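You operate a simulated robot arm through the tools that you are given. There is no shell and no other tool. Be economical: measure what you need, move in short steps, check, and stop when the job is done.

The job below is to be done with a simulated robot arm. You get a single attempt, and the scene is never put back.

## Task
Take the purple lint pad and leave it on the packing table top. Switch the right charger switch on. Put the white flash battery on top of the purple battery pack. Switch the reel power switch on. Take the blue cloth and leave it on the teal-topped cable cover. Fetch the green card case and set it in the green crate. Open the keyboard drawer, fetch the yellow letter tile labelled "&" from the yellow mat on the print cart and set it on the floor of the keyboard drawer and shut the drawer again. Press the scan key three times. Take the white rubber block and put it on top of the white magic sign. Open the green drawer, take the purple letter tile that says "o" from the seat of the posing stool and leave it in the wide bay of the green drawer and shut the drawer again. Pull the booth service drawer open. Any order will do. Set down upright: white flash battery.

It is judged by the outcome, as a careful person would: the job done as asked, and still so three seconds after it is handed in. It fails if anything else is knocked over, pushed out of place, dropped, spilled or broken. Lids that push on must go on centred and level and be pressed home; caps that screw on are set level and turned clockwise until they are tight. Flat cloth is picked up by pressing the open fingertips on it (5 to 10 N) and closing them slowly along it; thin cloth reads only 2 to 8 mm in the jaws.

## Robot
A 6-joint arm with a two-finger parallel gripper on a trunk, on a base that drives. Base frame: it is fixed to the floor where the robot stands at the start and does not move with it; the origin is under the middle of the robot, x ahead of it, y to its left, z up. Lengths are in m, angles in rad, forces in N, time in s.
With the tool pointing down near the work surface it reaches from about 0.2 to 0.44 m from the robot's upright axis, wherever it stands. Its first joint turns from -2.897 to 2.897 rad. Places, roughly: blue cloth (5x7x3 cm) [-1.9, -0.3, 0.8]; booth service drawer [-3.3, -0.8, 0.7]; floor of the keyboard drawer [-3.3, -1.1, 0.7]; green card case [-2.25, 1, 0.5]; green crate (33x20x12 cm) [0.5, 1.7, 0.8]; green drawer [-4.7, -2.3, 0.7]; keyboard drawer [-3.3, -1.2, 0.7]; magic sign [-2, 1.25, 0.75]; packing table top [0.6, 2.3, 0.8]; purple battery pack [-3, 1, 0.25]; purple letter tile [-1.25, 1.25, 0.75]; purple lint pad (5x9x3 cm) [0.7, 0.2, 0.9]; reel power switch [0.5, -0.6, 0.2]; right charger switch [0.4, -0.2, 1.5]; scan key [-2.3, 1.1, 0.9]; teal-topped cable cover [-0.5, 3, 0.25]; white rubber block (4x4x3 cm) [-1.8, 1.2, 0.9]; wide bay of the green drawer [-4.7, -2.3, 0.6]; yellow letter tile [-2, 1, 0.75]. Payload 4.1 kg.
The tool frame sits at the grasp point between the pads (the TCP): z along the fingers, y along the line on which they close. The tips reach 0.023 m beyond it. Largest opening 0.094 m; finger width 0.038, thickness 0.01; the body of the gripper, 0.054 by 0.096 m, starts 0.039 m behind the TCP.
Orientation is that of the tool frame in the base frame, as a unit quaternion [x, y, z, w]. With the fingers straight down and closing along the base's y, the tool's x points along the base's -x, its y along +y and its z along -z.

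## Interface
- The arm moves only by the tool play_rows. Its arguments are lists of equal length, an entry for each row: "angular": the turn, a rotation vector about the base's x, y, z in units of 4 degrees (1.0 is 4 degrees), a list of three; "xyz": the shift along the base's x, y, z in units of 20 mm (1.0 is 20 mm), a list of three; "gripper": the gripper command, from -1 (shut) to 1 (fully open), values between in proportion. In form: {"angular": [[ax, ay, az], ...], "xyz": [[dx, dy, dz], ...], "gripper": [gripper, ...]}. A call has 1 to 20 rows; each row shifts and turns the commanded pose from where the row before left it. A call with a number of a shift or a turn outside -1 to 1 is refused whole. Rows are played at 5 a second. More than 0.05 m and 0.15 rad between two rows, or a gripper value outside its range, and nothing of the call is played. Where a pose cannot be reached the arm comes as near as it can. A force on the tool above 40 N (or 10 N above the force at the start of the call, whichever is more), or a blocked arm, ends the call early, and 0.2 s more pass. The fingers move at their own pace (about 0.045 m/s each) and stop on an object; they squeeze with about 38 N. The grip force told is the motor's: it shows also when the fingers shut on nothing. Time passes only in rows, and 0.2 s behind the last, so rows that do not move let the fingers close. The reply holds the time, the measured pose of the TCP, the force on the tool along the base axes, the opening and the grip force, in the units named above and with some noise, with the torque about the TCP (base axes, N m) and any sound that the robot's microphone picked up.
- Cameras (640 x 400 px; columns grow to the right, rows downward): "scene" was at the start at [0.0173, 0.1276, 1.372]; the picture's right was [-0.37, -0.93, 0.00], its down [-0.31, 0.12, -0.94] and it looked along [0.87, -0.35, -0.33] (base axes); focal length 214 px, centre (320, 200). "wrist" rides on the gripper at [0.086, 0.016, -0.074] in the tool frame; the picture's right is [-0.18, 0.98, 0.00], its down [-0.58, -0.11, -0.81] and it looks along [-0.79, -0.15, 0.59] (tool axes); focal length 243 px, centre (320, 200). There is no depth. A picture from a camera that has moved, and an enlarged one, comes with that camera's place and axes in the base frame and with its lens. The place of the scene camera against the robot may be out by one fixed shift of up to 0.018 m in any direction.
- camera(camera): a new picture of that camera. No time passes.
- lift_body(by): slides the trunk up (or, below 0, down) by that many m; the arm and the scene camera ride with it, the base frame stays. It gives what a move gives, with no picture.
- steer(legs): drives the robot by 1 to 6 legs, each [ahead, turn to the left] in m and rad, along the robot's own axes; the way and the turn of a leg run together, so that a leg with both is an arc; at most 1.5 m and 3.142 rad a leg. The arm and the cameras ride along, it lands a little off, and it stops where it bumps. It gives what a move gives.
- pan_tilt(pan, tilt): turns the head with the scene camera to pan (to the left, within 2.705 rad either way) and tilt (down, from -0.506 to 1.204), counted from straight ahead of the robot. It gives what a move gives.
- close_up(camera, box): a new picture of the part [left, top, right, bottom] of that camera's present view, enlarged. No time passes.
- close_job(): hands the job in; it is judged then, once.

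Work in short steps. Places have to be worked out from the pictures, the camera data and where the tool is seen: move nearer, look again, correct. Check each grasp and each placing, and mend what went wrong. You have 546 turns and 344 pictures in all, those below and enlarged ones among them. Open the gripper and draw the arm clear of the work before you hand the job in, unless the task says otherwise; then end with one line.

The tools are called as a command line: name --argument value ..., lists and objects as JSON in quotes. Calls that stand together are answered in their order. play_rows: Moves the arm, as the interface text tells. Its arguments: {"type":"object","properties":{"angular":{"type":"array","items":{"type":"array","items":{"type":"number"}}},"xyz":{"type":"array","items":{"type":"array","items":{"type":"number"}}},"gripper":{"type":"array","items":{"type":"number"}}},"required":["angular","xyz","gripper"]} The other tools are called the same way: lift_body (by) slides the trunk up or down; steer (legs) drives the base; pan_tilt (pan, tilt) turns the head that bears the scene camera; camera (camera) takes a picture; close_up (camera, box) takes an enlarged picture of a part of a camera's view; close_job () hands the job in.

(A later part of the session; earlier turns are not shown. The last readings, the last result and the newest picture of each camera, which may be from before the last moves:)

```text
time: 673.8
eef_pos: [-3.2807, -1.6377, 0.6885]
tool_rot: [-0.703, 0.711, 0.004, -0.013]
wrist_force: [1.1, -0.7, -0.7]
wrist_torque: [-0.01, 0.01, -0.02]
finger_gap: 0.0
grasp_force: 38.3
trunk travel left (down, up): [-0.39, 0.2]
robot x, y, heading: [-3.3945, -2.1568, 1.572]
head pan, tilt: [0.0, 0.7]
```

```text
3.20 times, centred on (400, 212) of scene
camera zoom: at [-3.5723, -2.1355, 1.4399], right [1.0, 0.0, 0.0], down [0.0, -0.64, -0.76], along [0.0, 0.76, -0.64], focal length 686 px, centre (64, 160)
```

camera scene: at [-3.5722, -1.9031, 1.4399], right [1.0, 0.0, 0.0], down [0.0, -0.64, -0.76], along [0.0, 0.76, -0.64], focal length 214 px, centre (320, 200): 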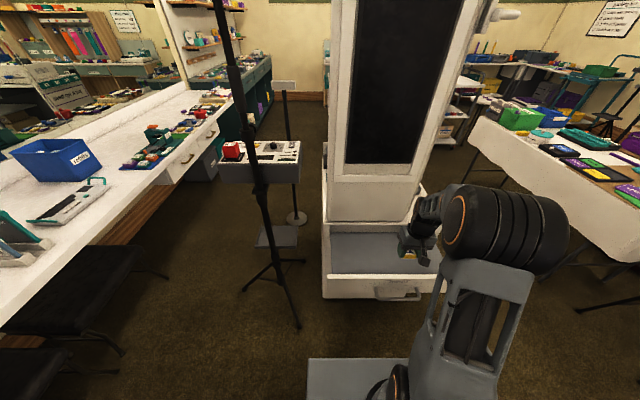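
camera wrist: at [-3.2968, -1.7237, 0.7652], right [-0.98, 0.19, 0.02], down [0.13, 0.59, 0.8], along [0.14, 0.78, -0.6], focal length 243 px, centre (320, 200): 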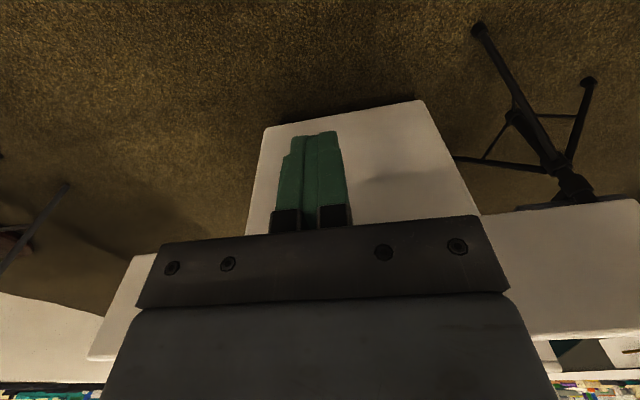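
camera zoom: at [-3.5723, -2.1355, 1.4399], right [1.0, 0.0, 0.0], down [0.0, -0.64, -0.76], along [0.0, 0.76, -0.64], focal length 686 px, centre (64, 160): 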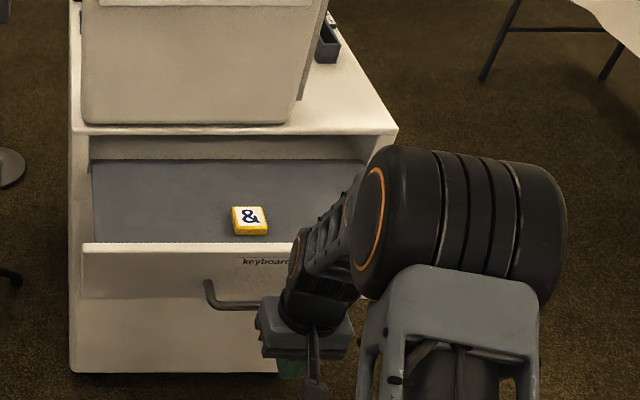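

steer --legs '[[0.25, 0]]'

camera --camera "scene"

```text
time: 675.6
eef_pos: [-3.2801, -1.3899, 0.6897]
tool_rot: [-0.704, 0.71, 0.004, -0.012]
wrist_force: [-0.1, 0.4, 0.0]
wrist_torque: [-0.01, -0.01, -0.03]
finger_gap: 0.0
grasp_force: 37.7
trunk travel left (down, up): [-0.39, 0.2]
robot x, y, heading: [-3.4012, -1.9076, 1.567]
head pan, tilt: [0.0, 0.7]
```

```text
143 pictures are left
camera scene: at [-3.5719, -1.8885, 1.4399], right [1.0, 0.0, 0.0], down [0.0, -0.64, -0.77], along [0.0, 0.77, -0.64], focal length 214 px, centre (320, 200)
```

scene: 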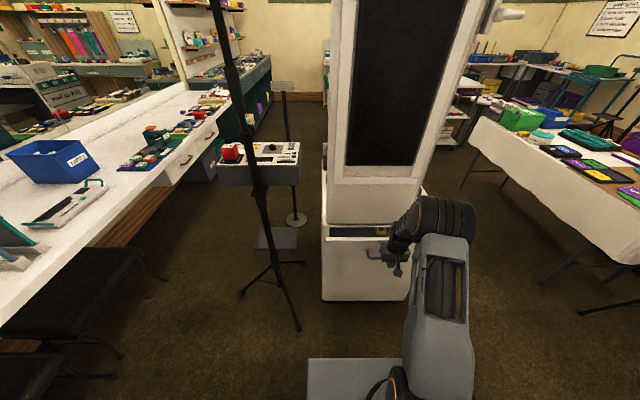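

Mostly shut. Push the rest with the arm under force watch.

play_rows --angular '[[0, 0, 0], [0, 0, 0], [0, 0, 0], [0, 0, 0], [0, 0, 0], [0, 0, 0], [0, 0, 0]]' --xyz '[[0, 0.8, 0], [0, 0.8, 0], [0, 0.5, 0], [0, 0.4, 0], [0, 0.3, 0], [0, 0.3, 0], [0, 0.3, 0]]' --gripper '[-1, -1, -1, -1, -1, -1, -1]'

close_up --camera "scene" --box '[300, 180, 500, 305]'

```text
time: 677.0
eef_pos: [-3.2807, -1.337, 0.6876]
tool_rot: [-0.703, 0.711, 0.0, -0.021]
wrist_force: [-1.1, -11.5, 5.1]
wrist_torque: [0.05, 0.04, 0.0]
finger_gap: 0.0001
grasp_force: 37.6
trunk travel left (down, up): [-0.39, 0.2]
robot x, y, heading: [-3.3972, -1.9089, 1.569]
head pan, tilt: [0.0, 0.7]
stopped in row 7: the force on the tool passed its limit (the readings are from after the stop); the commanded pose is now the measured one
```

```text
3.20 times, centred on (400, 242) of scene
camera zoom: at [-3.5721, -1.8905, 1.44], right [1.0, 0.0, 0.0], down [0.0, -0.64, -0.77], along [0.0, 0.77, -0.64], focal length 686 px, centre (64, 64)
```

zoom: 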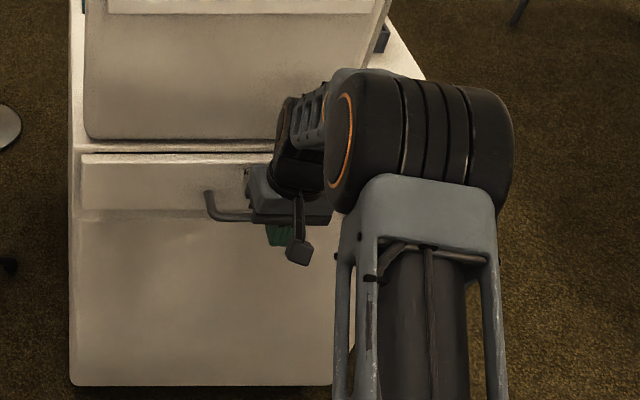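

Keyboard drawer is shut. Next the blue cloth; I back off, raise, and drive up the corridor beside the cloth-covered table.

play_rows --angular '[[0, 0, 0], [0, 0, 0], [0, 0, 0], [0, 0, 0]]' --xyz '[[0, -0.5, 0], [0, -1, 0], [0, -1, 0], [0, -1, 0]]' --gripper '[-1, -1, -1, -1]'

steer --legs '[[-0.2, 0]]'

camera --camera "scene"

lift_body --by 0.2

play_rows --angular '[[0, 0, 0], [0, 0, 0], [0, 0, 0], [0, 0, 0], [0, 0, 0], [0, 0, 0], [0, 0, 0]]' --xyz '[[0, 0, 1], [0, 0, 1], [0, 0, 1], [0, 0, 1], [0, 0, 1], [0, 0, 1], [0, 0, 1]]' --gripper '[1, 1, 1, 1, 1, 1, 1]'

steer --legs '[[0, -1.571], [0.85, 0], [0, 1.571], [0.9, 0]]'

pan_tilt --pan -0.8 --tilt 0.6

camera --camera "scene"

```text
time: 678.0
eef_pos: [-3.2793, -1.4041, 0.6877]
tool_rot: [-0.704, 0.71, 0.0, -0.02]
wrist_force: [0.0, 0.4, -0.6]
wrist_torque: [-0.01, 0.02, -0.01]
finger_gap: 0.0
grasp_force: 38.2
trunk travel left (down, up): [-0.39, 0.2]
robot x, y, heading: [-3.3972, -1.9079, 1.567]
head pan, tilt: [0.0, 0.7]
```

```text
time: 679.6
eef_pos: [-3.2811, -1.6038, 0.6872]
tool_rot: [-0.704, 0.71, 0.0, -0.019]
wrist_force: [0.4, -0.2, -0.6]
wrist_torque: [0.03, -0.02, 0.0]
finger_gap: 0.0
grasp_force: 38.2
trunk travel left (down, up): [-0.39, 0.2]
robot x, y, heading: [-3.3957, -2.1076, 1.571]
head pan, tilt: [0.0, 0.7]
```

```text
141 pictures are left
camera scene: at [-3.5724, -2.0871, 1.4399], right [1.0, 0.0, 0.0], down [0.0, -0.64, -0.76], along [0.0, 0.76, -0.64], focal length 214 px, centre (320, 200)
```

scene: 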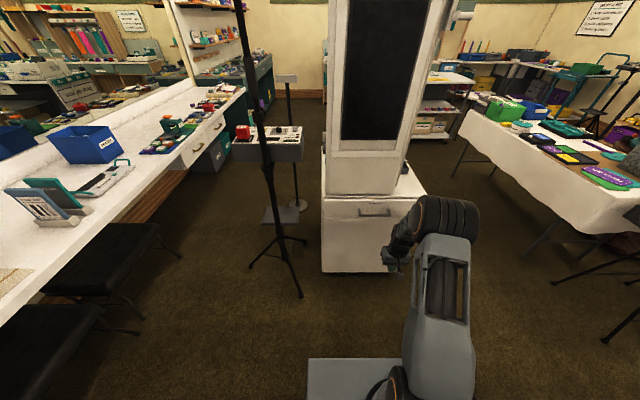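

```text
time: 681.8
eef_pos: [-3.2792, -1.6043, 0.8872]
tool_rot: [-0.703, 0.711, 0.0, -0.019]
wrist_force: [1.0, 0.2, -1.1]
wrist_torque: [0.01, -0.02, 0.0]
finger_gap: 0.0
grasp_force: 37.9
trunk travel left (down, up): [-0.59, 0.0]
robot x, y, heading: [-3.3989, -2.108, 1.573]
head pan, tilt: [0.0, 0.7]
```

```text
time: 683.4
eef_pos: [-3.279, -1.6029, 1.0282]
tool_rot: [-0.704, 0.71, -0.001, -0.019]
wrist_force: [-0.5, 0.1, -0.5]
wrist_torque: [0.02, 0.01, 0.0]
finger_gap: 0.0941
grasp_force: 0.0
trunk travel left (down, up): [-0.59, 0.0]
robot x, y, heading: [-3.3938, -2.1069, 1.565]
head pan, tilt: [0.0, 0.7]
```

```text
time: 699.9
eef_pos: [-2.4193, -0.7129, 1.0266]
tool_rot: [-0.703, 0.711, 0.0, -0.019]
wrist_force: [0.1, 0.3, -0.9]
wrist_torque: [0.0, 0.0, 0.02]
finger_gap: 0.0941
grasp_force: 0.1
trunk travel left (down, up): [-0.59, 0.0]
robot x, y, heading: [-2.5392, -1.2195, 1.563]
head pan, tilt: [0.0, 0.7]
```

```text
time: 701.0
eef_pos: [-2.4187, -0.714, 1.0271]
tool_rot: [-0.703, 0.711, -0.001, -0.019]
wrist_force: [-0.7, -0.1, -0.2]
wrist_torque: [0.03, -0.02, 0.0]
finger_gap: 0.0939
grasp_force: 0.0
trunk travel left (down, up): [-0.59, 0.0]
robot x, y, heading: [-2.5373, -1.2195, 1.563]
head pan, tilt: [-0.799, 0.6]
```

```text
140 pictures are left
camera scene: at [-2.651, -1.2209, 1.6485], right [0.69, -0.72, 0.0], down [-0.41, -0.39, -0.83], along [0.59, 0.57, -0.56], focal length 214 px, centre (320, 200)
```

scene: 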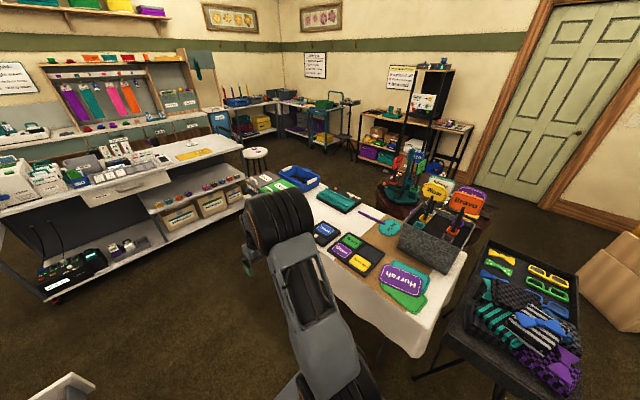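

steer --legs '[[0.78, -0.0]]'

pan_tilt --pan -1.2 --tilt 0.8

camera --camera "scene"

```text
time: 705.2
eef_pos: [-2.4149, 0.0658, 1.0265]
tool_rot: [-0.703, 0.711, 0.0, -0.019]
wrist_force: [-0.1, 0.0, -0.1]
wrist_torque: [-0.02, 0.0, -0.02]
finger_gap: 0.0939
grasp_force: 0.1
trunk travel left (down, up): [-0.59, 0.0]
robot x, y, heading: [-2.5315, -0.439, 1.568]
head pan, tilt: [-0.799, 0.6]
```

```text
time: 706.1
eef_pos: [-2.4145, 0.0662, 1.027]
tool_rot: [-0.703, 0.711, 0.0, -0.019]
wrist_force: [-0.3, 0.0, -0.6]
wrist_torque: [-0.01, 0.03, -0.01]
finger_gap: 0.094
grasp_force: 0.1
trunk travel left (down, up): [-0.59, 0.0]
robot x, y, heading: [-2.5355, -0.4368, 1.567]
head pan, tilt: [-1.201, 0.799]
```

```text
139 pictures are left
camera scene: at [-2.6344, -0.473, 1.6317], right [0.36, -0.93, 0.0], down [-0.67, -0.26, -0.7], along [0.65, 0.25, -0.72], focal length 214 px, centre (320, 200)
```

scene: 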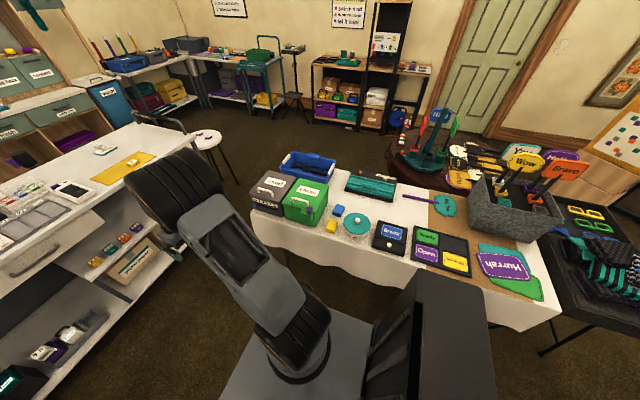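

close_up --camera "scene" --box '[240, 140, 400, 240]'

```text
4.00 times, centred on (320, 190) of scene
camera zoom: at [-2.6344, -0.473, 1.6317], right [0.36, -0.93, 0.0], down [-0.67, -0.26, -0.7], along [0.65, 0.25, -0.72], focal length 858 px, centre (320, 240)
```

zoom: 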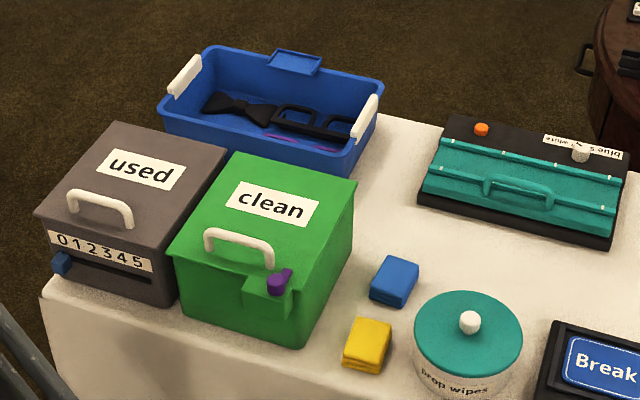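

Blue folded cloth at ≈(-1.89,-0.293,0.77), between the green "clean" box, a yellow cloth and a round pot. I move over it at safe height.

play_rows --angular '[[0, 0, 0], [0, 0, 0], [0, 0, 0], [0, 0, 0], [0, 0, 0], [0, 0, 0], [0, 0, 0], [0, 0, 0], [0, 0, 0], [0, 0, 0], [0, 0, 0], [0, 0, 0], [0, 0, 0], [0, 0, 0], [0, 0, 0], [0, 0, 0], [0, 0, 0], [0, 0, 0], [0, 0, 0], [0, 0, 0]]' --xyz '[[1, -0.7, 0], [1, -0.7, 0], [1, -0.7, 0], [1, -0.7, 0], [1, -0.7, 0], [1, -0.7, 0], [1, -0.7, 0], [1, -0.7, 0], [1, -0.7, 0], [1, -0.7, 0], [1, -0.7, 0], [1, -0.7, 0], [1, -0.7, 0], [1, -0.7, 0], [1, -0.7, 0], [1, -0.7, 0], [1, -0.7, 0], [1, -0.7, 0], [1, -0.7, 0], [1, -0.7, 0]]' --gripper '[1, 1, 1, 1, 1, 1, 1, 1, 1, 1, 1, 1, 1, 1, 1, 1, 1, 1, 1, 1]'

camera --camera "wrist"

```text
time: 710.3
eef_pos: [-2.0149, -0.213, 1.026]
tool_rot: [-0.703, 0.711, 0.0, -0.019]
wrist_force: [0.4, -0.4, -1.1]
wrist_torque: [-0.02, -0.02, 0.01]
finger_gap: 0.094
grasp_force: 0.1
trunk travel left (down, up): [-0.59, 0.0]
robot x, y, heading: [-2.5336, -0.4373, 1.563]
head pan, tilt: [-1.201, 0.799]
```

```text
137 pictures are left
camera wrist: at [-2.0313, -0.2992, 1.1031], right [-0.98, 0.2, 0.02], down [0.14, 0.6, 0.79], along [0.14, 0.77, -0.62], focal length 243 px, centre (320, 200)
```

wrist: 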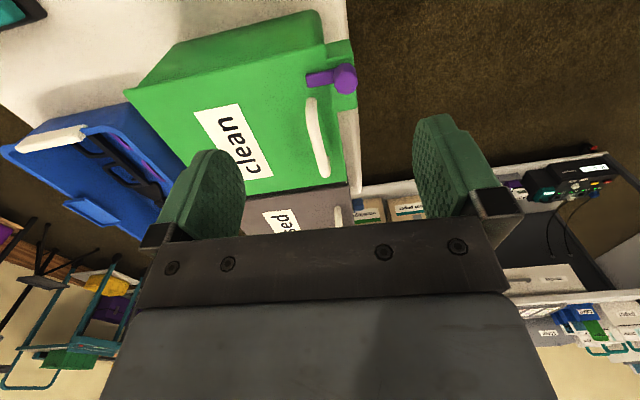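

play_rows --angular '[[0, 0, 0], [0, 0, 0], [0, 0, 0], [0, 0, 0], [0, 0, 0], [0, 0, 0], [0, 0, 0]]' --xyz '[[1, -0.75, 0], [1, -0.75, 0], [1, -0.75, 0], [1, -0.75, 0], [1, -0.75, 0], [1, -0.75, 0], [0.2, 0, 0]]' --gripper '[1, 1, 1, 1, 1, 1, 1]'

camera --camera "wrist"

```text
time: 711.9
eef_pos: [-1.8912, -0.303, 1.0271]
tool_rot: [-0.703, 0.711, 0.0, -0.02]
wrist_force: [1.0, -0.4, -0.2]
wrist_torque: [0.01, -0.01, -0.01]
finger_gap: 0.0938
grasp_force: 0.1
trunk travel left (down, up): [-0.59, 0.0]
robot x, y, heading: [-2.5328, -0.4396, 1.569]
head pan, tilt: [-1.201, 0.799]
```

```text
136 pictures are left
camera wrist: at [-1.9079, -0.3891, 1.1043], right [-0.98, 0.2, 0.02], down [0.14, 0.6, 0.79], along [0.14, 0.77, -0.62], focal length 243 px, centre (320, 200)
```

wrist: 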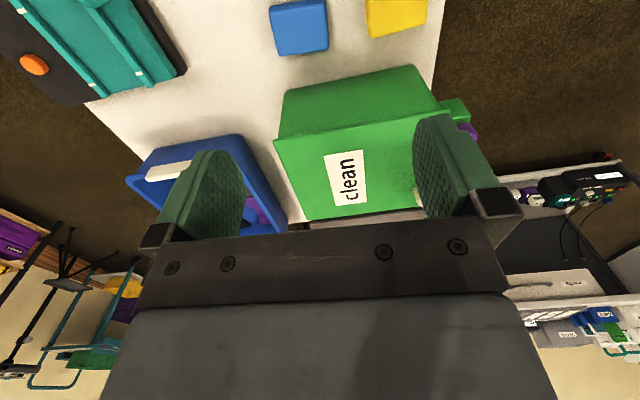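

Cloth spans x −1.905…−1.845, y −0.321…−0.277. I centre at (-1.875,-0.299) and lower by the trunk.

play_rows --angular '[[0, 0, 0], [0, 0, 0]]' --xyz '[[0.8, 0.2, 0], [0, 0, 0]]' --gripper '[1, 1]'

lift_body --by -0.18

camera --camera "wrist"

```text
time: 712.5
eef_pos: [-1.8926, -0.3041, 1.0274]
tool_rot: [-0.702, 0.711, 0.0, -0.019]
wrist_force: [0.8, 0.3, -0.4]
wrist_torque: [-0.01, -0.01, -0.01]
finger_gap: 0.094
grasp_force: 0.1
out of reach, approached as far as the arm can: row 1
trunk travel left (down, up): [-0.59, 0.0]
robot x, y, heading: [-2.5352, -0.4413, 1.565]
head pan, tilt: [-1.201, 0.799]
```

```text
time: 714.5
eef_pos: [-1.8914, -0.3026, 0.8469]
tool_rot: [-0.702, 0.712, -0.001, -0.019]
wrist_force: [0.1, 1.1, 0.0]
wrist_torque: [0.01, 0.03, 0.02]
finger_gap: 0.0936
grasp_force: 0.0
trunk travel left (down, up): [-0.41, 0.18]
robot x, y, heading: [-2.5309, -0.4372, 1.563]
head pan, tilt: [-1.201, 0.799]
```

```text
135 pictures are left
camera wrist: at [-1.9078, -0.3888, 0.9243], right [-0.98, 0.2, 0.02], down [0.14, 0.6, 0.79], along [0.14, 0.77, -0.62], focal length 243 px, centre (320, 200)
```

wrist: 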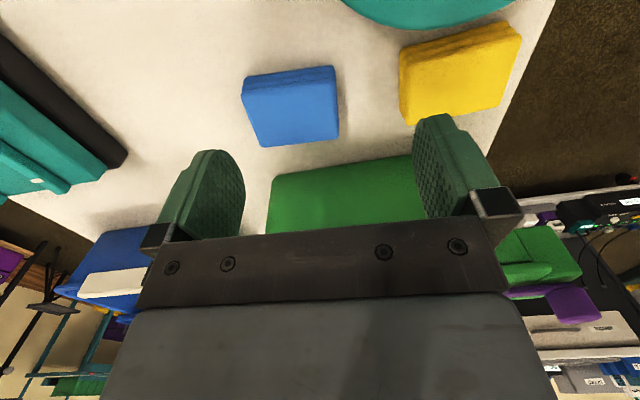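

play_rows --angular '[[0, 0, 0], [0, 0, 0], [0, 0, 0], [0, 0, 0], [0, 0, 0]]' --xyz '[[0.4, 0, 0], [0.35, 0, 0], [0, 0, -1], [0, 0, -0.7], [0, 0, 0]]' --gripper '[1, 1, 1, 1, 1]'

camera --camera "wrist"

```text
time: 715.7
eef_pos: [-1.891, -0.3034, 0.8125]
tool_rot: [-0.702, 0.712, 0.0, -0.019]
wrist_force: [0.6, 0.8, 0.0]
wrist_torque: [0.01, -0.04, 0.0]
finger_gap: 0.0942
grasp_force: 0.0
out of reach, approached as far as the arm can: row 1, 2
trunk travel left (down, up): [-0.41, 0.18]
robot x, y, heading: [-2.531, -0.4388, 1.565]
head pan, tilt: [-1.201, 0.799]
```

```text
134 pictures are left
camera wrist: at [-1.9073, -0.389, 0.8901], right [-0.98, 0.2, 0.02], down [0.14, 0.6, 0.79], along [0.14, 0.77, -0.62], focal length 243 px, centre (320, 200)
```

wrist: 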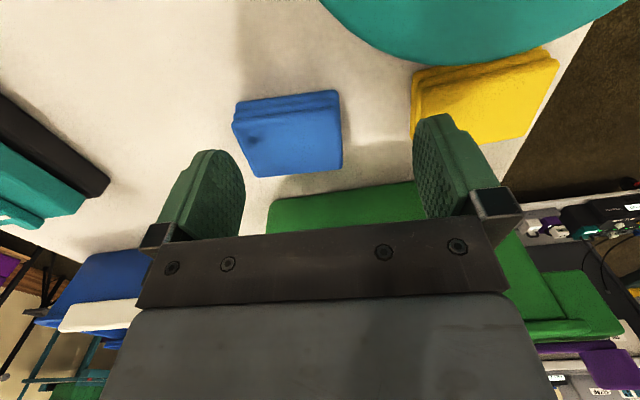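

At reach limit; a 6° outward tilt of the tool gains the missing 14 mm.

play_rows --angular '[[0, -0.75, 0], [0, -0.75, 0], [0, 0, 0], [0, 0, 0], [0, 0, 0]]' --xyz '[[0, 0, 0], [0, 0, 0], [0.35, 0, 0], [0.35, 0, 0], [0, 0, 0]]' --gripper '[1, 1, 1, 1, 1]'

camera --camera "wrist"

```text
time: 716.9
eef_pos: [-1.8763, -0.3032, 0.8139]
tool_rot: [-0.701, 0.712, -0.037, 0.019]
wrist_force: [0.1, -0.8, 0.9]
wrist_torque: [0.03, 0.01, -0.04]
finger_gap: 0.0937
grasp_force: 0.0
trunk travel left (down, up): [-0.41, 0.18]
robot x, y, heading: [-2.537, -0.4393, 1.566]
head pan, tilt: [-1.201, 0.799]
```

```text
133 pictures are left
camera wrist: at [-1.9012, -0.3889, 0.8884], right [-0.98, 0.2, -0.08], down [0.05, 0.6, 0.8], along [0.21, 0.77, -0.6], focal length 243 px, centre (320, 200)
```

wrist: 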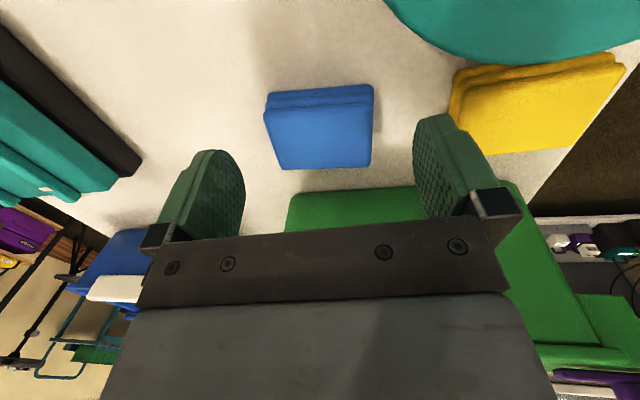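

Centred. Descend with sensing.

play_rows --angular '[[0, 0, 0], [0, 0, 0], [0, 0, 0], [0, 0, 0], [0, 0, 0], [0, 0, 0], [0, 0, 0], [0, 0, 0]]' --xyz '[[0, 0, -0.8], [0, 0, -0.5], [0, 0, -0.2], [0, 0, -0.15], [0, 0, -0.15], [0, 0, -0.15], [0, 0, -0.1], [0, 0, 0]]' --gripper '[1, 1, 1, 1, 1, 1, 1, 1]'

camera --camera "wrist"

```text
time: 718.7
eef_pos: [-1.8771, -0.3039, 0.7718]
tool_rot: [-0.702, 0.711, -0.038, 0.018]
wrist_force: [-0.2, -0.6, 0.9]
wrist_torque: [0.0, 0.01, -0.01]
finger_gap: 0.094
grasp_force: 0.1
trunk travel left (down, up): [-0.41, 0.18]
robot x, y, heading: [-2.5365, -0.44, 1.566]
head pan, tilt: [-1.201, 0.799]
```

```text
132 pictures are left
camera wrist: at [-1.9017, -0.3888, 0.8471], right [-0.98, 0.2, -0.08], down [0.05, 0.6, 0.8], along [0.21, 0.77, -0.6], focal length 243 px, centre (320, 200)
```

wrist: 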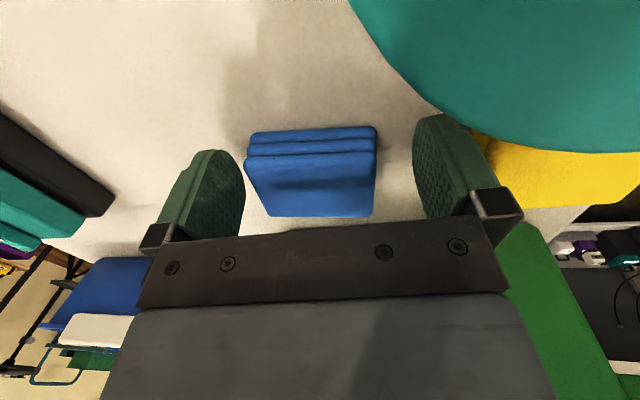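

play_rows --angular '[[0, 0, 0], [0, 0, 0], [0, 0, 0], [0, 0, 0], [0, 0, 0], [0, 0, 0], [0, 0, 0], [0, 0, 0]]' --xyz '[[0, 0, -0.1], [0, 0, -0.1], [0, 0, -0.1], [0, 0, 0], [0, 0, 0], [0, 0, 0], [0, 0, 0], [0, 0, 0]]' --gripper '[1, 1, 1, 0.5, 0.2, -0.2, -1, -1]'

play_rows --angular '[[0, 0, 0], [0, 0, 0], [0, 0, 0], [0, 0, 0], [0, 0, 0]]' --xyz '[[0, 0, 0], [0, 0, 0.5], [0, 0, 0.5], [0, 0, 0.5], [0, 0, 0]]' --gripper '[-1, -1, -1, -1, -1]'

camera --camera "wrist"

```text
time: 720.5
eef_pos: [-1.8781, -0.3047, 0.7675]
tool_rot: [-0.701, 0.712, -0.038, 0.017]
wrist_force: [-5.0, 0.7, 6.7]
wrist_torque: [0.12, 0.32, -0.01]
finger_gap: 0.0688
grasp_force: 38.3
trunk travel left (down, up): [-0.41, 0.18]
robot x, y, heading: [-2.5298, -0.436, 1.569]
head pan, tilt: [-1.201, 0.799]
```

```text
time: 721.7
eef_pos: [-1.8775, -0.3034, 0.7962]
tool_rot: [-0.702, 0.711, -0.037, 0.017]
wrist_force: [-0.3, -0.1, -0.1]
wrist_torque: [0.01, 0.01, -0.01]
finger_gap: 0.0685
grasp_force: 38.2
trunk travel left (down, up): [-0.41, 0.18]
robot x, y, heading: [-2.5317, -0.4395, 1.57]
head pan, tilt: [-1.201, 0.799]
```

```text
131 pictures are left
camera wrist: at [-1.9021, -0.3887, 0.8709], right [-0.98, 0.2, -0.08], down [0.05, 0.6, 0.8], along [0.21, 0.77, -0.6], focal length 243 px, centre (320, 200)
```

wrist: 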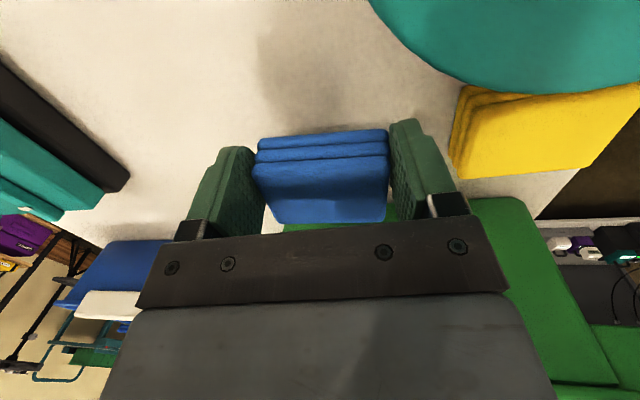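

Cloth held. Raise and retract back over the corridor.

lift_body --by 0.18

play_rows --angular '[[0, 0.75, 0], [0, 0.75, 0], [0, 0, 0], [0, 0, 0], [0, 0, 0], [0, 0, 0], [0, 0, 0], [0, 0, 0], [0, 0, 0], [0, 0, 0], [0, 0, 0], [0, 0, 0], [0, 0, 0], [0, 0, 0], [0, 0, 0], [0, 0, 0], [0, 0, 0], [0, 0, 0], [0, 0, 0], [0, 0, 0]]' --xyz '[[-0.3, 0, 1], [-0.3, 0, 1], [-1, 0, 1], [-1, 0.7, 0.3], [-1, 0.7, 0], [-1, 0.7, 0], [-1, 0.7, 0], [-1, 0.7, 0], [-1, 0.7, 0], [-1, 0.7, 0], [-1, 0.7, 0], [-1, 0.7, 0], [-1, 0.7, 0], [-1, 0.7, 0], [-1, 0.7, 0], [-1, 0.7, 0], [-1, 0.7, 0], [-1, 0.7, 0], [-1, 0.7, 0], [-1, 0.7, 0]]' --gripper '[-1, -1, -1, -1, -1, -1, -1, -1, -1, -1, -1, -1, -1, -1, -1, -1, -1, -1, -1, -1]'

camera --camera "scene"

```text
time: 723.7
eef_pos: [-1.879, -0.3031, 0.9755]
tool_rot: [-0.702, 0.711, -0.037, 0.018]
wrist_force: [-0.2, 0.0, -0.5]
wrist_torque: [-0.03, -0.03, 0.0]
finger_gap: 0.0683
grasp_force: 38.1
trunk travel left (down, up): [-0.59, 0.0]
robot x, y, heading: [-2.5356, -0.4358, 1.569]
head pan, tilt: [-1.201, 0.799]
```

```text
time: 727.9
eef_pos: [-2.2496, -0.0652, 1.042]
tool_rot: [-0.702, 0.712, -0.001, -0.019]
wrist_force: [0.0, 0.3, -0.2]
wrist_torque: [-0.01, 0.0, 0.01]
finger_gap: 0.0675
grasp_force: 38.1
trunk travel left (down, up): [-0.59, 0.0]
robot x, y, heading: [-2.5357, -0.4373, 1.568]
head pan, tilt: [-1.201, 0.799]
```

```text
130 pictures are left
camera scene: at [-2.6346, -0.4729, 1.6316], right [0.36, -0.93, 0.0], down [-0.67, -0.26, -0.7], along [0.65, 0.25, -0.72], focal length 214 px, centre (320, 200)
```

scene: 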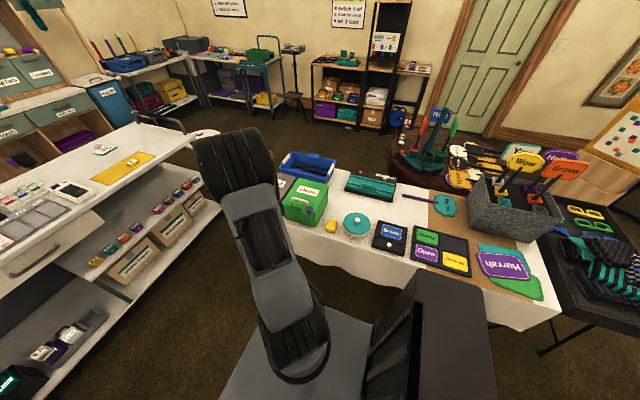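

play_rows --angular '[[0, 0, 0], [0, 0, 0], [0, 0, 0], [0, 0, 0], [0, 0, 0], [0, 0, 0], [0, 0, 0], [0, 0, 0]]' --xyz '[[-1, 0.7, 0], [-1, 0.7, 0], [-1, 0.7, 0], [-1, 0.7, 0], [-1, 0.7, 0], [-1, 0.7, 0], [-1, 0.7, 0], [-1, 0.7, 0]]' --gripper '[-1, -1, -1, -1, -1, -1, -1, -1]'

steer --legs '[[0.91, 0], [0, -1.548], [1.0, 0], [0.95, 0], [0, 1.548]]'

steer --legs '[[1.4, 0]]'

pan_tilt --pan 0.0 --tilt 0.6

camera --camera "scene"

```text
time: 729.7
eef_pos: [-2.4106, 0.0465, 1.04]
tool_rot: [-0.703, 0.711, 0.0, -0.02]
wrist_force: [-0.5, 0.1, 0.5]
wrist_torque: [0.02, 0.01, 0.0]
finger_gap: 0.0671
grasp_force: 37.9
trunk travel left (down, up): [-0.59, 0.0]
robot x, y, heading: [-2.5322, -0.4435, 1.567]
head pan, tilt: [-1.201, 0.799]
```

```text
time: 751.4
eef_pos: [-0.454, 1.0019, 1.0409]
tool_rot: [0.708, -0.706, 0.0, 0.019]
wrist_force: [0.0, 0.1, -0.8]
wrist_torque: [-0.01, 0.03, -0.01]
finger_gap: 0.067
grasp_force: 37.4
trunk travel left (down, up): [-0.59, 0.0]
robot x, y, heading: [-0.5701, 0.5103, 1.579]
head pan, tilt: [-1.201, 0.799]
```

```text
time: 758.5
eef_pos: [-0.4755, 2.4186, 1.041]
tool_rot: [0.71, -0.704, 0.001, 0.02]
wrist_force: [-0.3, -1.2, 0.2]
wrist_torque: [-0.03, -0.02, -0.02]
finger_gap: 0.0669
grasp_force: 38.0
trunk travel left (down, up): [-0.59, 0.0]
robot x, y, heading: [-0.5881, 1.9305, 1.586]
head pan, tilt: [-1.201, 0.799]
```

```text
time: 759.9
eef_pos: [-0.4751, 2.4182, 1.0427]
tool_rot: [0.71, -0.704, 0.001, 0.02]
wrist_force: [-0.2, 1.0, -0.2]
wrist_torque: [0.0, -0.01, -0.02]
finger_gap: 0.067
grasp_force: 38.3
trunk travel left (down, up): [-0.59, 0.0]
robot x, y, heading: [-0.59, 1.9319, 1.588]
head pan, tilt: [0.0, 0.6]
```

```text
129 pictures are left
camera scene: at [-0.7642, 1.9522, 1.6485], right [1.0, 0.01, 0.0], down [0.01, -0.56, -0.82], along [-0.01, 0.82, -0.57], focal length 214 px, centre (320, 200)
```

scene: 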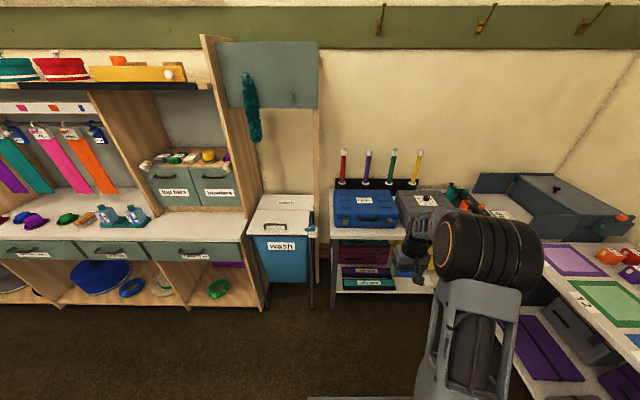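

close_up --camera "scene" --box '[310, 170, 470, 310]'

camera --camera "wrist"

```text
2.86 times, centred on (390, 240) of scene
camera zoom: at [-0.7642, 1.9522, 1.6485], right [1.0, 0.01, 0.0], down [0.01, -0.56, -0.82], along [-0.01, 0.82, -0.57], focal length 613 px, centre (120, 86)
```

zoom: 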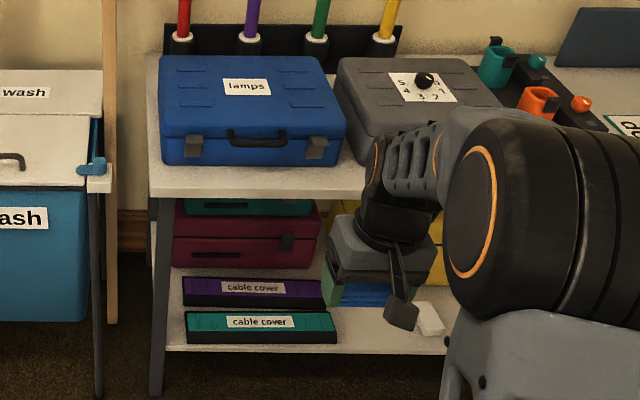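

```text
127 pictures are left
camera wrist: at [-0.4895, 2.3327, 1.1188], right [-0.98, 0.18, 0.02], down [0.12, 0.6, 0.79], along [0.13, 0.78, -0.62], focal length 243 px, centre (320, 200)
```

wrist: 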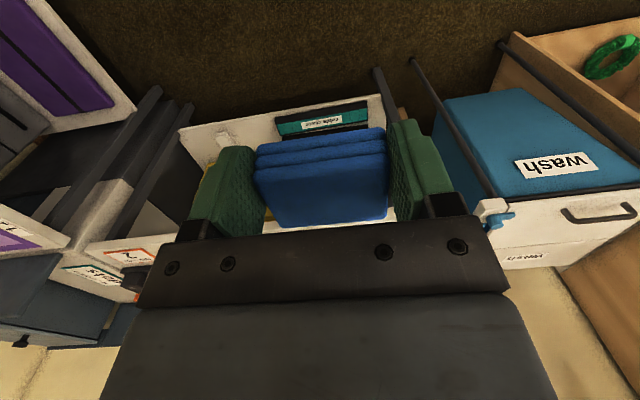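

The teal "cable cover" is at the front of the low shelf: top centre ≈(-0.41,2.912), z≈0.25. I lower the trunk fully here, then approach by driving.

lift_body --by -0.3

lift_body --by -0.29

play_rows --angular '[[0, 0, 0], [0, 0, 0], [0, 0, 0], [0, 0, 0], [0, 0, 0], [0, 0, 0]]' --xyz '[[0, 0, -1], [0, 0, -1], [0, 0, -1], [0, 0, -1], [0, 0, -1], [0, 0, 0]]' --gripper '[-1, -1, -1, -1, -1, -1]'

camera --camera "scene"

camera --camera "wrist"

```text
time: 762.9
eef_pos: [-0.4752, 2.4182, 0.7423]
tool_rot: [0.71, -0.704, 0.001, 0.019]
wrist_force: [0.5, 0.6, 0.8]
wrist_torque: [0.0, -0.03, 0.0]
finger_gap: 0.0667
grasp_force: 37.4
trunk travel left (down, up): [-0.29, 0.3]
robot x, y, heading: [-0.5919, 1.9308, 1.587]
head pan, tilt: [0.0, 0.6]
```

```text
time: 765.8
eef_pos: [-0.4754, 2.4173, 0.451]
tool_rot: [0.71, -0.704, 0.001, 0.019]
wrist_force: [-0.5, -0.6, -0.3]
wrist_torque: [-0.03, 0.01, 0.01]
finger_gap: 0.067
grasp_force: 38.2
trunk travel left (down, up): [0.0, 0.59]
robot x, y, heading: [-0.588, 1.9317, 1.583]
head pan, tilt: [0.0, 0.6]
```

```text
time: 767.2
eef_pos: [-0.4748, 2.4172, 0.3525]
tool_rot: [0.71, -0.704, 0.001, 0.019]
wrist_force: [-0.6, 0.5, -0.7]
wrist_torque: [-0.01, -0.05, 0.0]
finger_gap: 0.067
grasp_force: 37.9
trunk travel left (down, up): [0.0, 0.59]
robot x, y, heading: [-0.5834, 1.9294, 1.59]
head pan, tilt: [0.0, 0.6]
```

```text
126 pictures are left
camera scene: at [-0.7643, 1.9522, 1.0585], right [1.0, 0.02, 0.0], down [0.01, -0.56, -0.83], along [-0.01, 0.82, -0.56], focal length 214 px, centre (320, 200)
```

scene: 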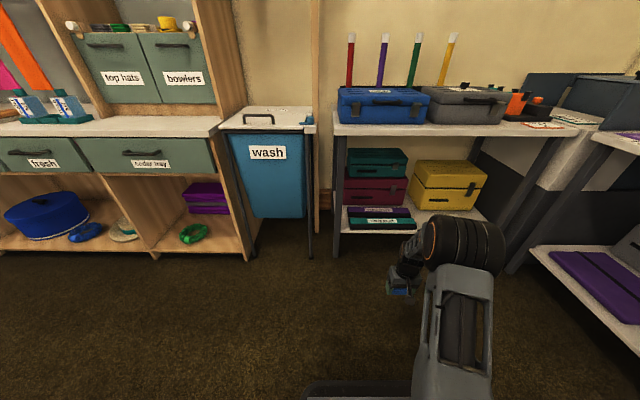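

```text
125 pictures are left
camera wrist: at [-0.4892, 2.3328, 0.4284], right [-0.98, 0.18, 0.02], down [0.12, 0.6, 0.79], along [0.13, 0.78, -0.62], focal length 243 px, centre (320, 200)
```

wrist: 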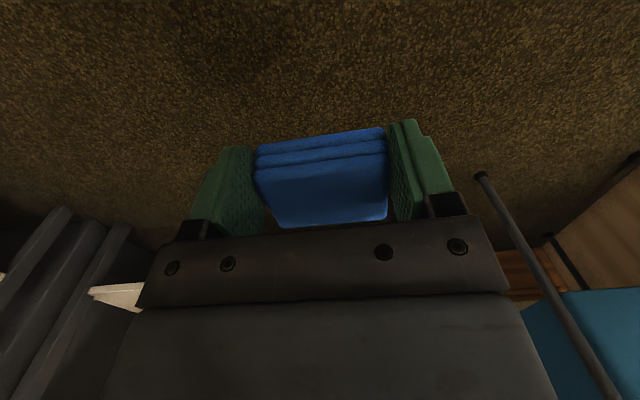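

close_up --camera "scene" --box '[320, 180, 440, 255]'

```text
5.33 times, centred on (380, 218) of scene
camera zoom: at [-0.7643, 1.9522, 1.0585], right [1.0, 0.02, 0.0], down [0.01, -0.56, -0.83], along [-0.01, 0.82, -0.56], focal length 1144 px, centre (0, 107)
```

zoom: 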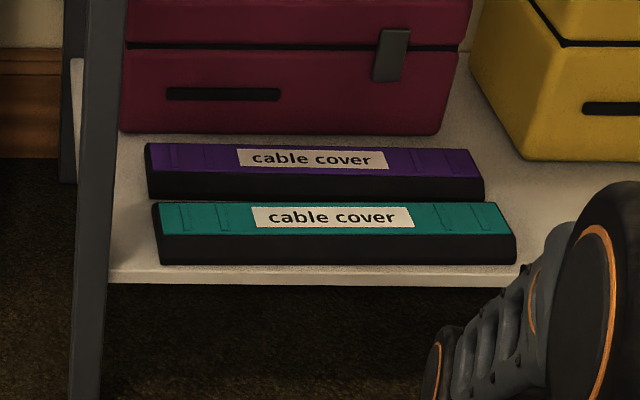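

Teal top: centre ≈(-0.42,2.884), z≈0.285, y 2.855–2.911. Drive ahead 0.42.

steer --legs '[[0.42, -0.015]]'

camera --camera "wrist"

camera --camera "scene"

```text
time: 769.8
eef_pos: [-0.4699, 2.8369, 0.3514]
tool_rot: [-0.704, 0.71, 0.0, -0.019]
wrist_force: [0.0, -0.1, -0.7]
wrist_torque: [-0.01, 0.01, 0.01]
finger_gap: 0.067
grasp_force: 38.1
trunk travel left (down, up): [0.0, 0.59]
robot x, y, heading: [-0.5883, 2.3518, 1.577]
head pan, tilt: [0.0, 0.6]
```

```text
123 pictures are left
camera wrist: at [-0.4857, 2.7507, 0.4286], right [-0.98, 0.19, 0.02], down [0.13, 0.6, 0.79], along [0.14, 0.77, -0.62], focal length 243 px, centre (320, 200)
```

wrist: 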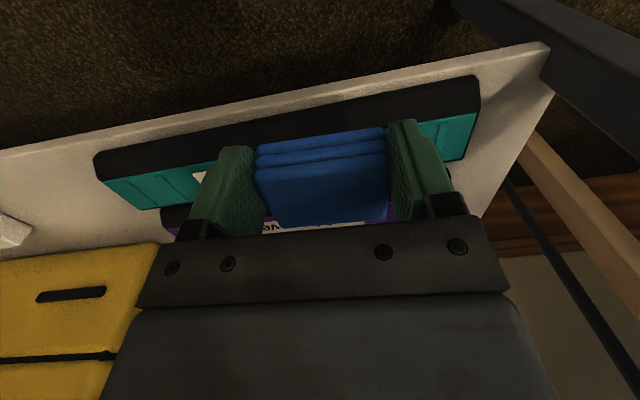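

```text
122 pictures are left
camera scene: at [-0.7669, 2.3747, 1.0585], right [1.0, 0.0, 0.0], down [0.0, -0.56, -0.83], along [0.0, 0.83, -0.56], focal length 214 px, centre (320, 200)
```

scene: 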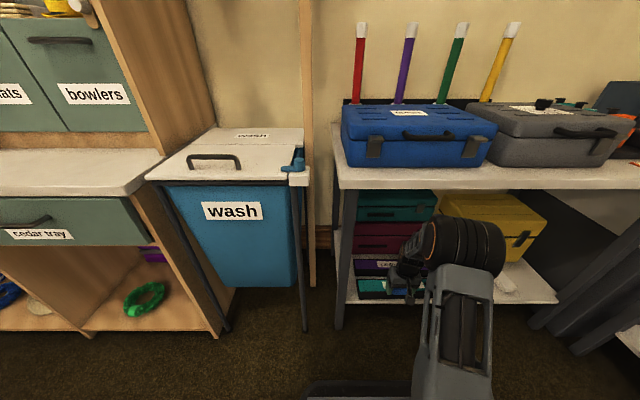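

Confirmed centre line y≈2.879. I move over it and lower.

play_rows --angular '[[0, 0, 0], [0, 0, 0], [0, 0, 0], [0, 0, 0], [0, 0, 0], [0, 0, 0], [0, 0, 0], [0, 0, 0], [0, 0, 0], [0, 0, 0]]' --xyz '[[0.8, 0.7, 0], [0.8, 0.7, 0], [0.8, 0.75, 0], [0, 0, -0.6], [0, 0, -0.5], [0, 0, -0.2], [0, 0, -0.15], [0, 0, -0.15], [0, 0, -0.15], [0, 0, 0]]' --gripper '[-1, -1, -1, -1, -1, -1, -1, -1, -1, -1]'

camera --camera "wrist"

close_up --camera "scene" --box '[340, 230, 460, 305]'

```text
time: 772.0
eef_pos: [-0.4208, 2.8788, 0.3168]
tool_rot: [-0.704, 0.71, -0.001, -0.019]
wrist_force: [0.1, 0.5, -0.2]
wrist_torque: [0.01, 0.02, 0.0]
finger_gap: 0.0671
grasp_force: 38.3
trunk travel left (down, up): [0.0, 0.59]
robot x, y, heading: [-0.5945, 2.3485, 1.567]
head pan, tilt: [0.0, 0.6]
```

```text
121 pictures are left
camera wrist: at [-0.4376, 2.7938, 0.3934], right [-0.98, 0.19, 0.02], down [0.13, 0.6, 0.79], along [0.14, 0.77, -0.62], focal length 243 px, centre (320, 200)
```

wrist: 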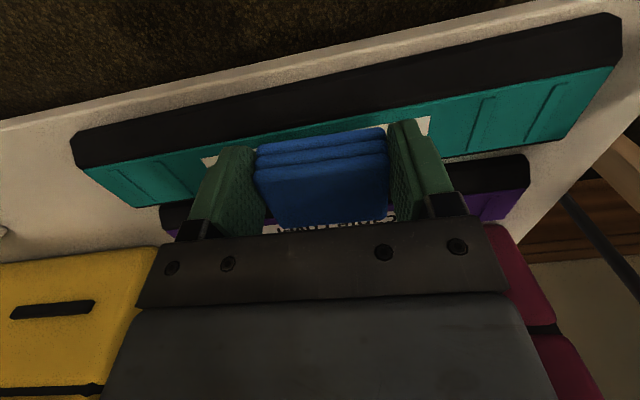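

```text
5.33 times, centred on (400, 268) of scene
camera zoom: at [-0.7669, 2.3747, 1.0585], right [1.0, 0.0, 0.0], down [0.0, -0.56, -0.83], along [0.0, 0.83, -0.56], focal length 1144 px, centre (-107, -160)
```

zoom: 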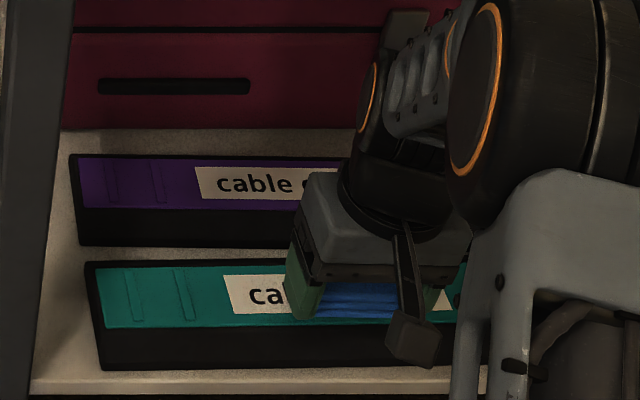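

play_rows --angular '[[0, 0, 0], [0, 0, 0], [0, 0, 0], [0, 0, 0], [0, 0, 0], [0, 0, 0], [0, 0, 0]]' --xyz '[[0, 0, -0.1], [0, 0, -0.1], [0, 0, -0.1], [0, 0, -0.1], [0, 0, -0.1], [0, 0, -0.1], [0, 0, -0.1]]' --gripper '[-1, -1, -1, -1, -1, -1, -1]'

camera --camera "wrist"

```text
time: 773.6
eef_pos: [-0.4215, 2.879, 0.3019]
tool_rot: [-0.704, 0.71, 0.0, -0.02]
wrist_force: [0.3, -0.2, 0.3]
wrist_torque: [-0.03, 0.01, -0.01]
finger_gap: 0.0669
grasp_force: 37.6
trunk travel left (down, up): [0.0, 0.59]
robot x, y, heading: [-0.5923, 2.3523, 1.568]
head pan, tilt: [0.0, 0.6]
```

```text
119 pictures are left
camera wrist: at [-0.4375, 2.794, 0.3797], right [-0.98, 0.19, 0.02], down [0.13, 0.6, 0.79], along [0.14, 0.77, -0.62], focal length 243 px, centre (320, 200)
```

wrist: 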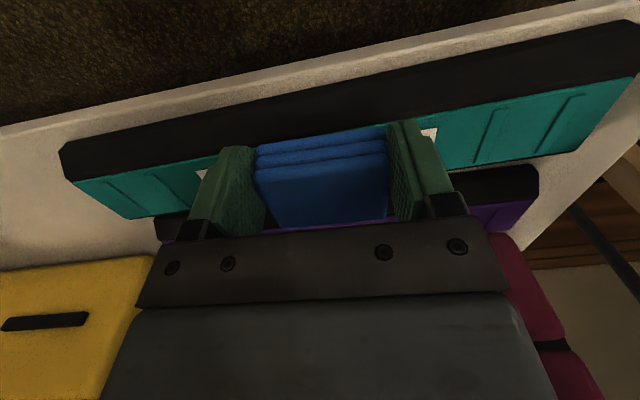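

The cover sits slightly lower/further than estimated; I shift +12 mm in y and keep lowering.

play_rows --angular '[[0, 0, 0], [0, 0, 0], [0, 0, 0], [0, 0, 0], [0, 0, 0], [0, 0, 0], [0, 0, 0], [0, 0, 0]]' --xyz '[[0, 0.6, 0], [0, 0, -0.1], [0, 0, -0.1], [0, 0, -0.1], [0, 0, -0.1], [0, 0, -0.1], [0, 0, -0.1], [0, 0, -0.1]]' --gripper '[-1, -1, -1, -1, -1, -1, -1, -1]'

camera --camera "wrist"

```text
time: 775.4
eef_pos: [-0.422, 2.892, 0.2884]
tool_rot: [-0.704, 0.709, 0.0, -0.019]
wrist_force: [1.2, -0.2, -0.6]
wrist_torque: [-0.01, -0.02, 0.01]
finger_gap: 0.0672
grasp_force: 38.1
trunk travel left (down, up): [0.0, 0.59]
robot x, y, heading: [-0.5918, 2.3523, 1.57]
head pan, tilt: [0.0, 0.6]
```

```text
118 pictures are left
camera wrist: at [-0.4377, 2.8062, 0.3655], right [-0.98, 0.19, 0.02], down [0.13, 0.6, 0.79], along [0.14, 0.78, -0.62], focal length 243 px, centre (320, 200)
```

wrist: 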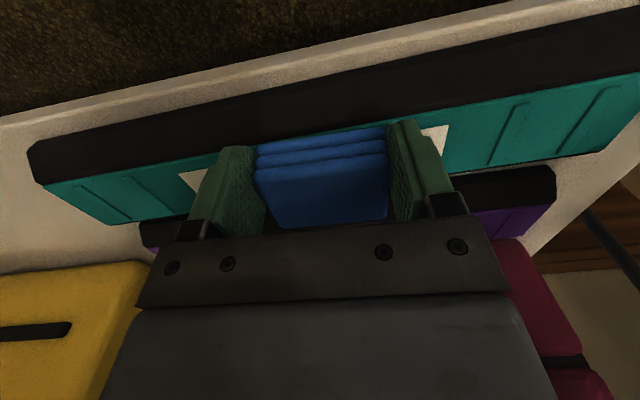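

play_rows --angular '[[0, 0, 0], [0, 0, 0], [0, 0, 0], [0, 0, 0], [0, 0, 0], [0, 0, 0], [0, 0, 0]]' --xyz '[[0, 0.3, -0.1], [0, 0, -0.1], [0, 0, -0.1], [0, 0, -0.1], [0, 0, -0.1], [0, 0, -0.1], [0, 0, -0.1]]' --gripper '[-1, -1, -1, -1, -1, -1, -1]'

camera --camera "wrist"

```text
time: 777.0
eef_pos: [-0.4221, 2.8961, 0.2768]
tool_rot: [-0.704, 0.71, 0.0, -0.019]
wrist_force: [-1.8, -5.7, 12.2]
wrist_torque: [-0.02, -0.36, -0.11]
finger_gap: 0.0668
grasp_force: 37.9
trunk travel left (down, up): [0.0, 0.59]
robot x, y, heading: [-0.5931, 2.3555, 1.571]
head pan, tilt: [0.0, 0.6]
```

```text
117 pictures are left
camera wrist: at [-0.4378, 2.812, 0.3529], right [-0.98, 0.19, 0.02], down [0.13, 0.6, 0.79], along [0.14, 0.78, -0.62], focal length 243 px, centre (320, 200)
```

wrist: 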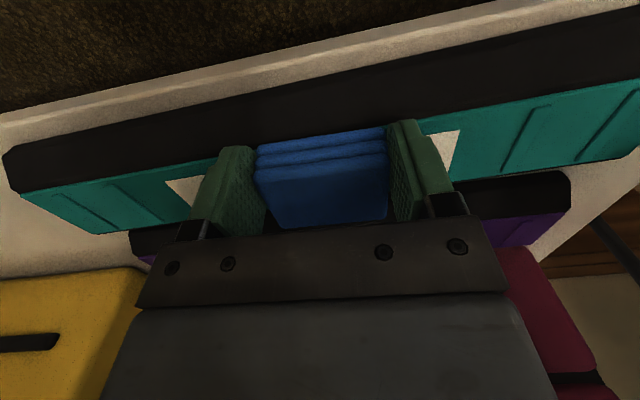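

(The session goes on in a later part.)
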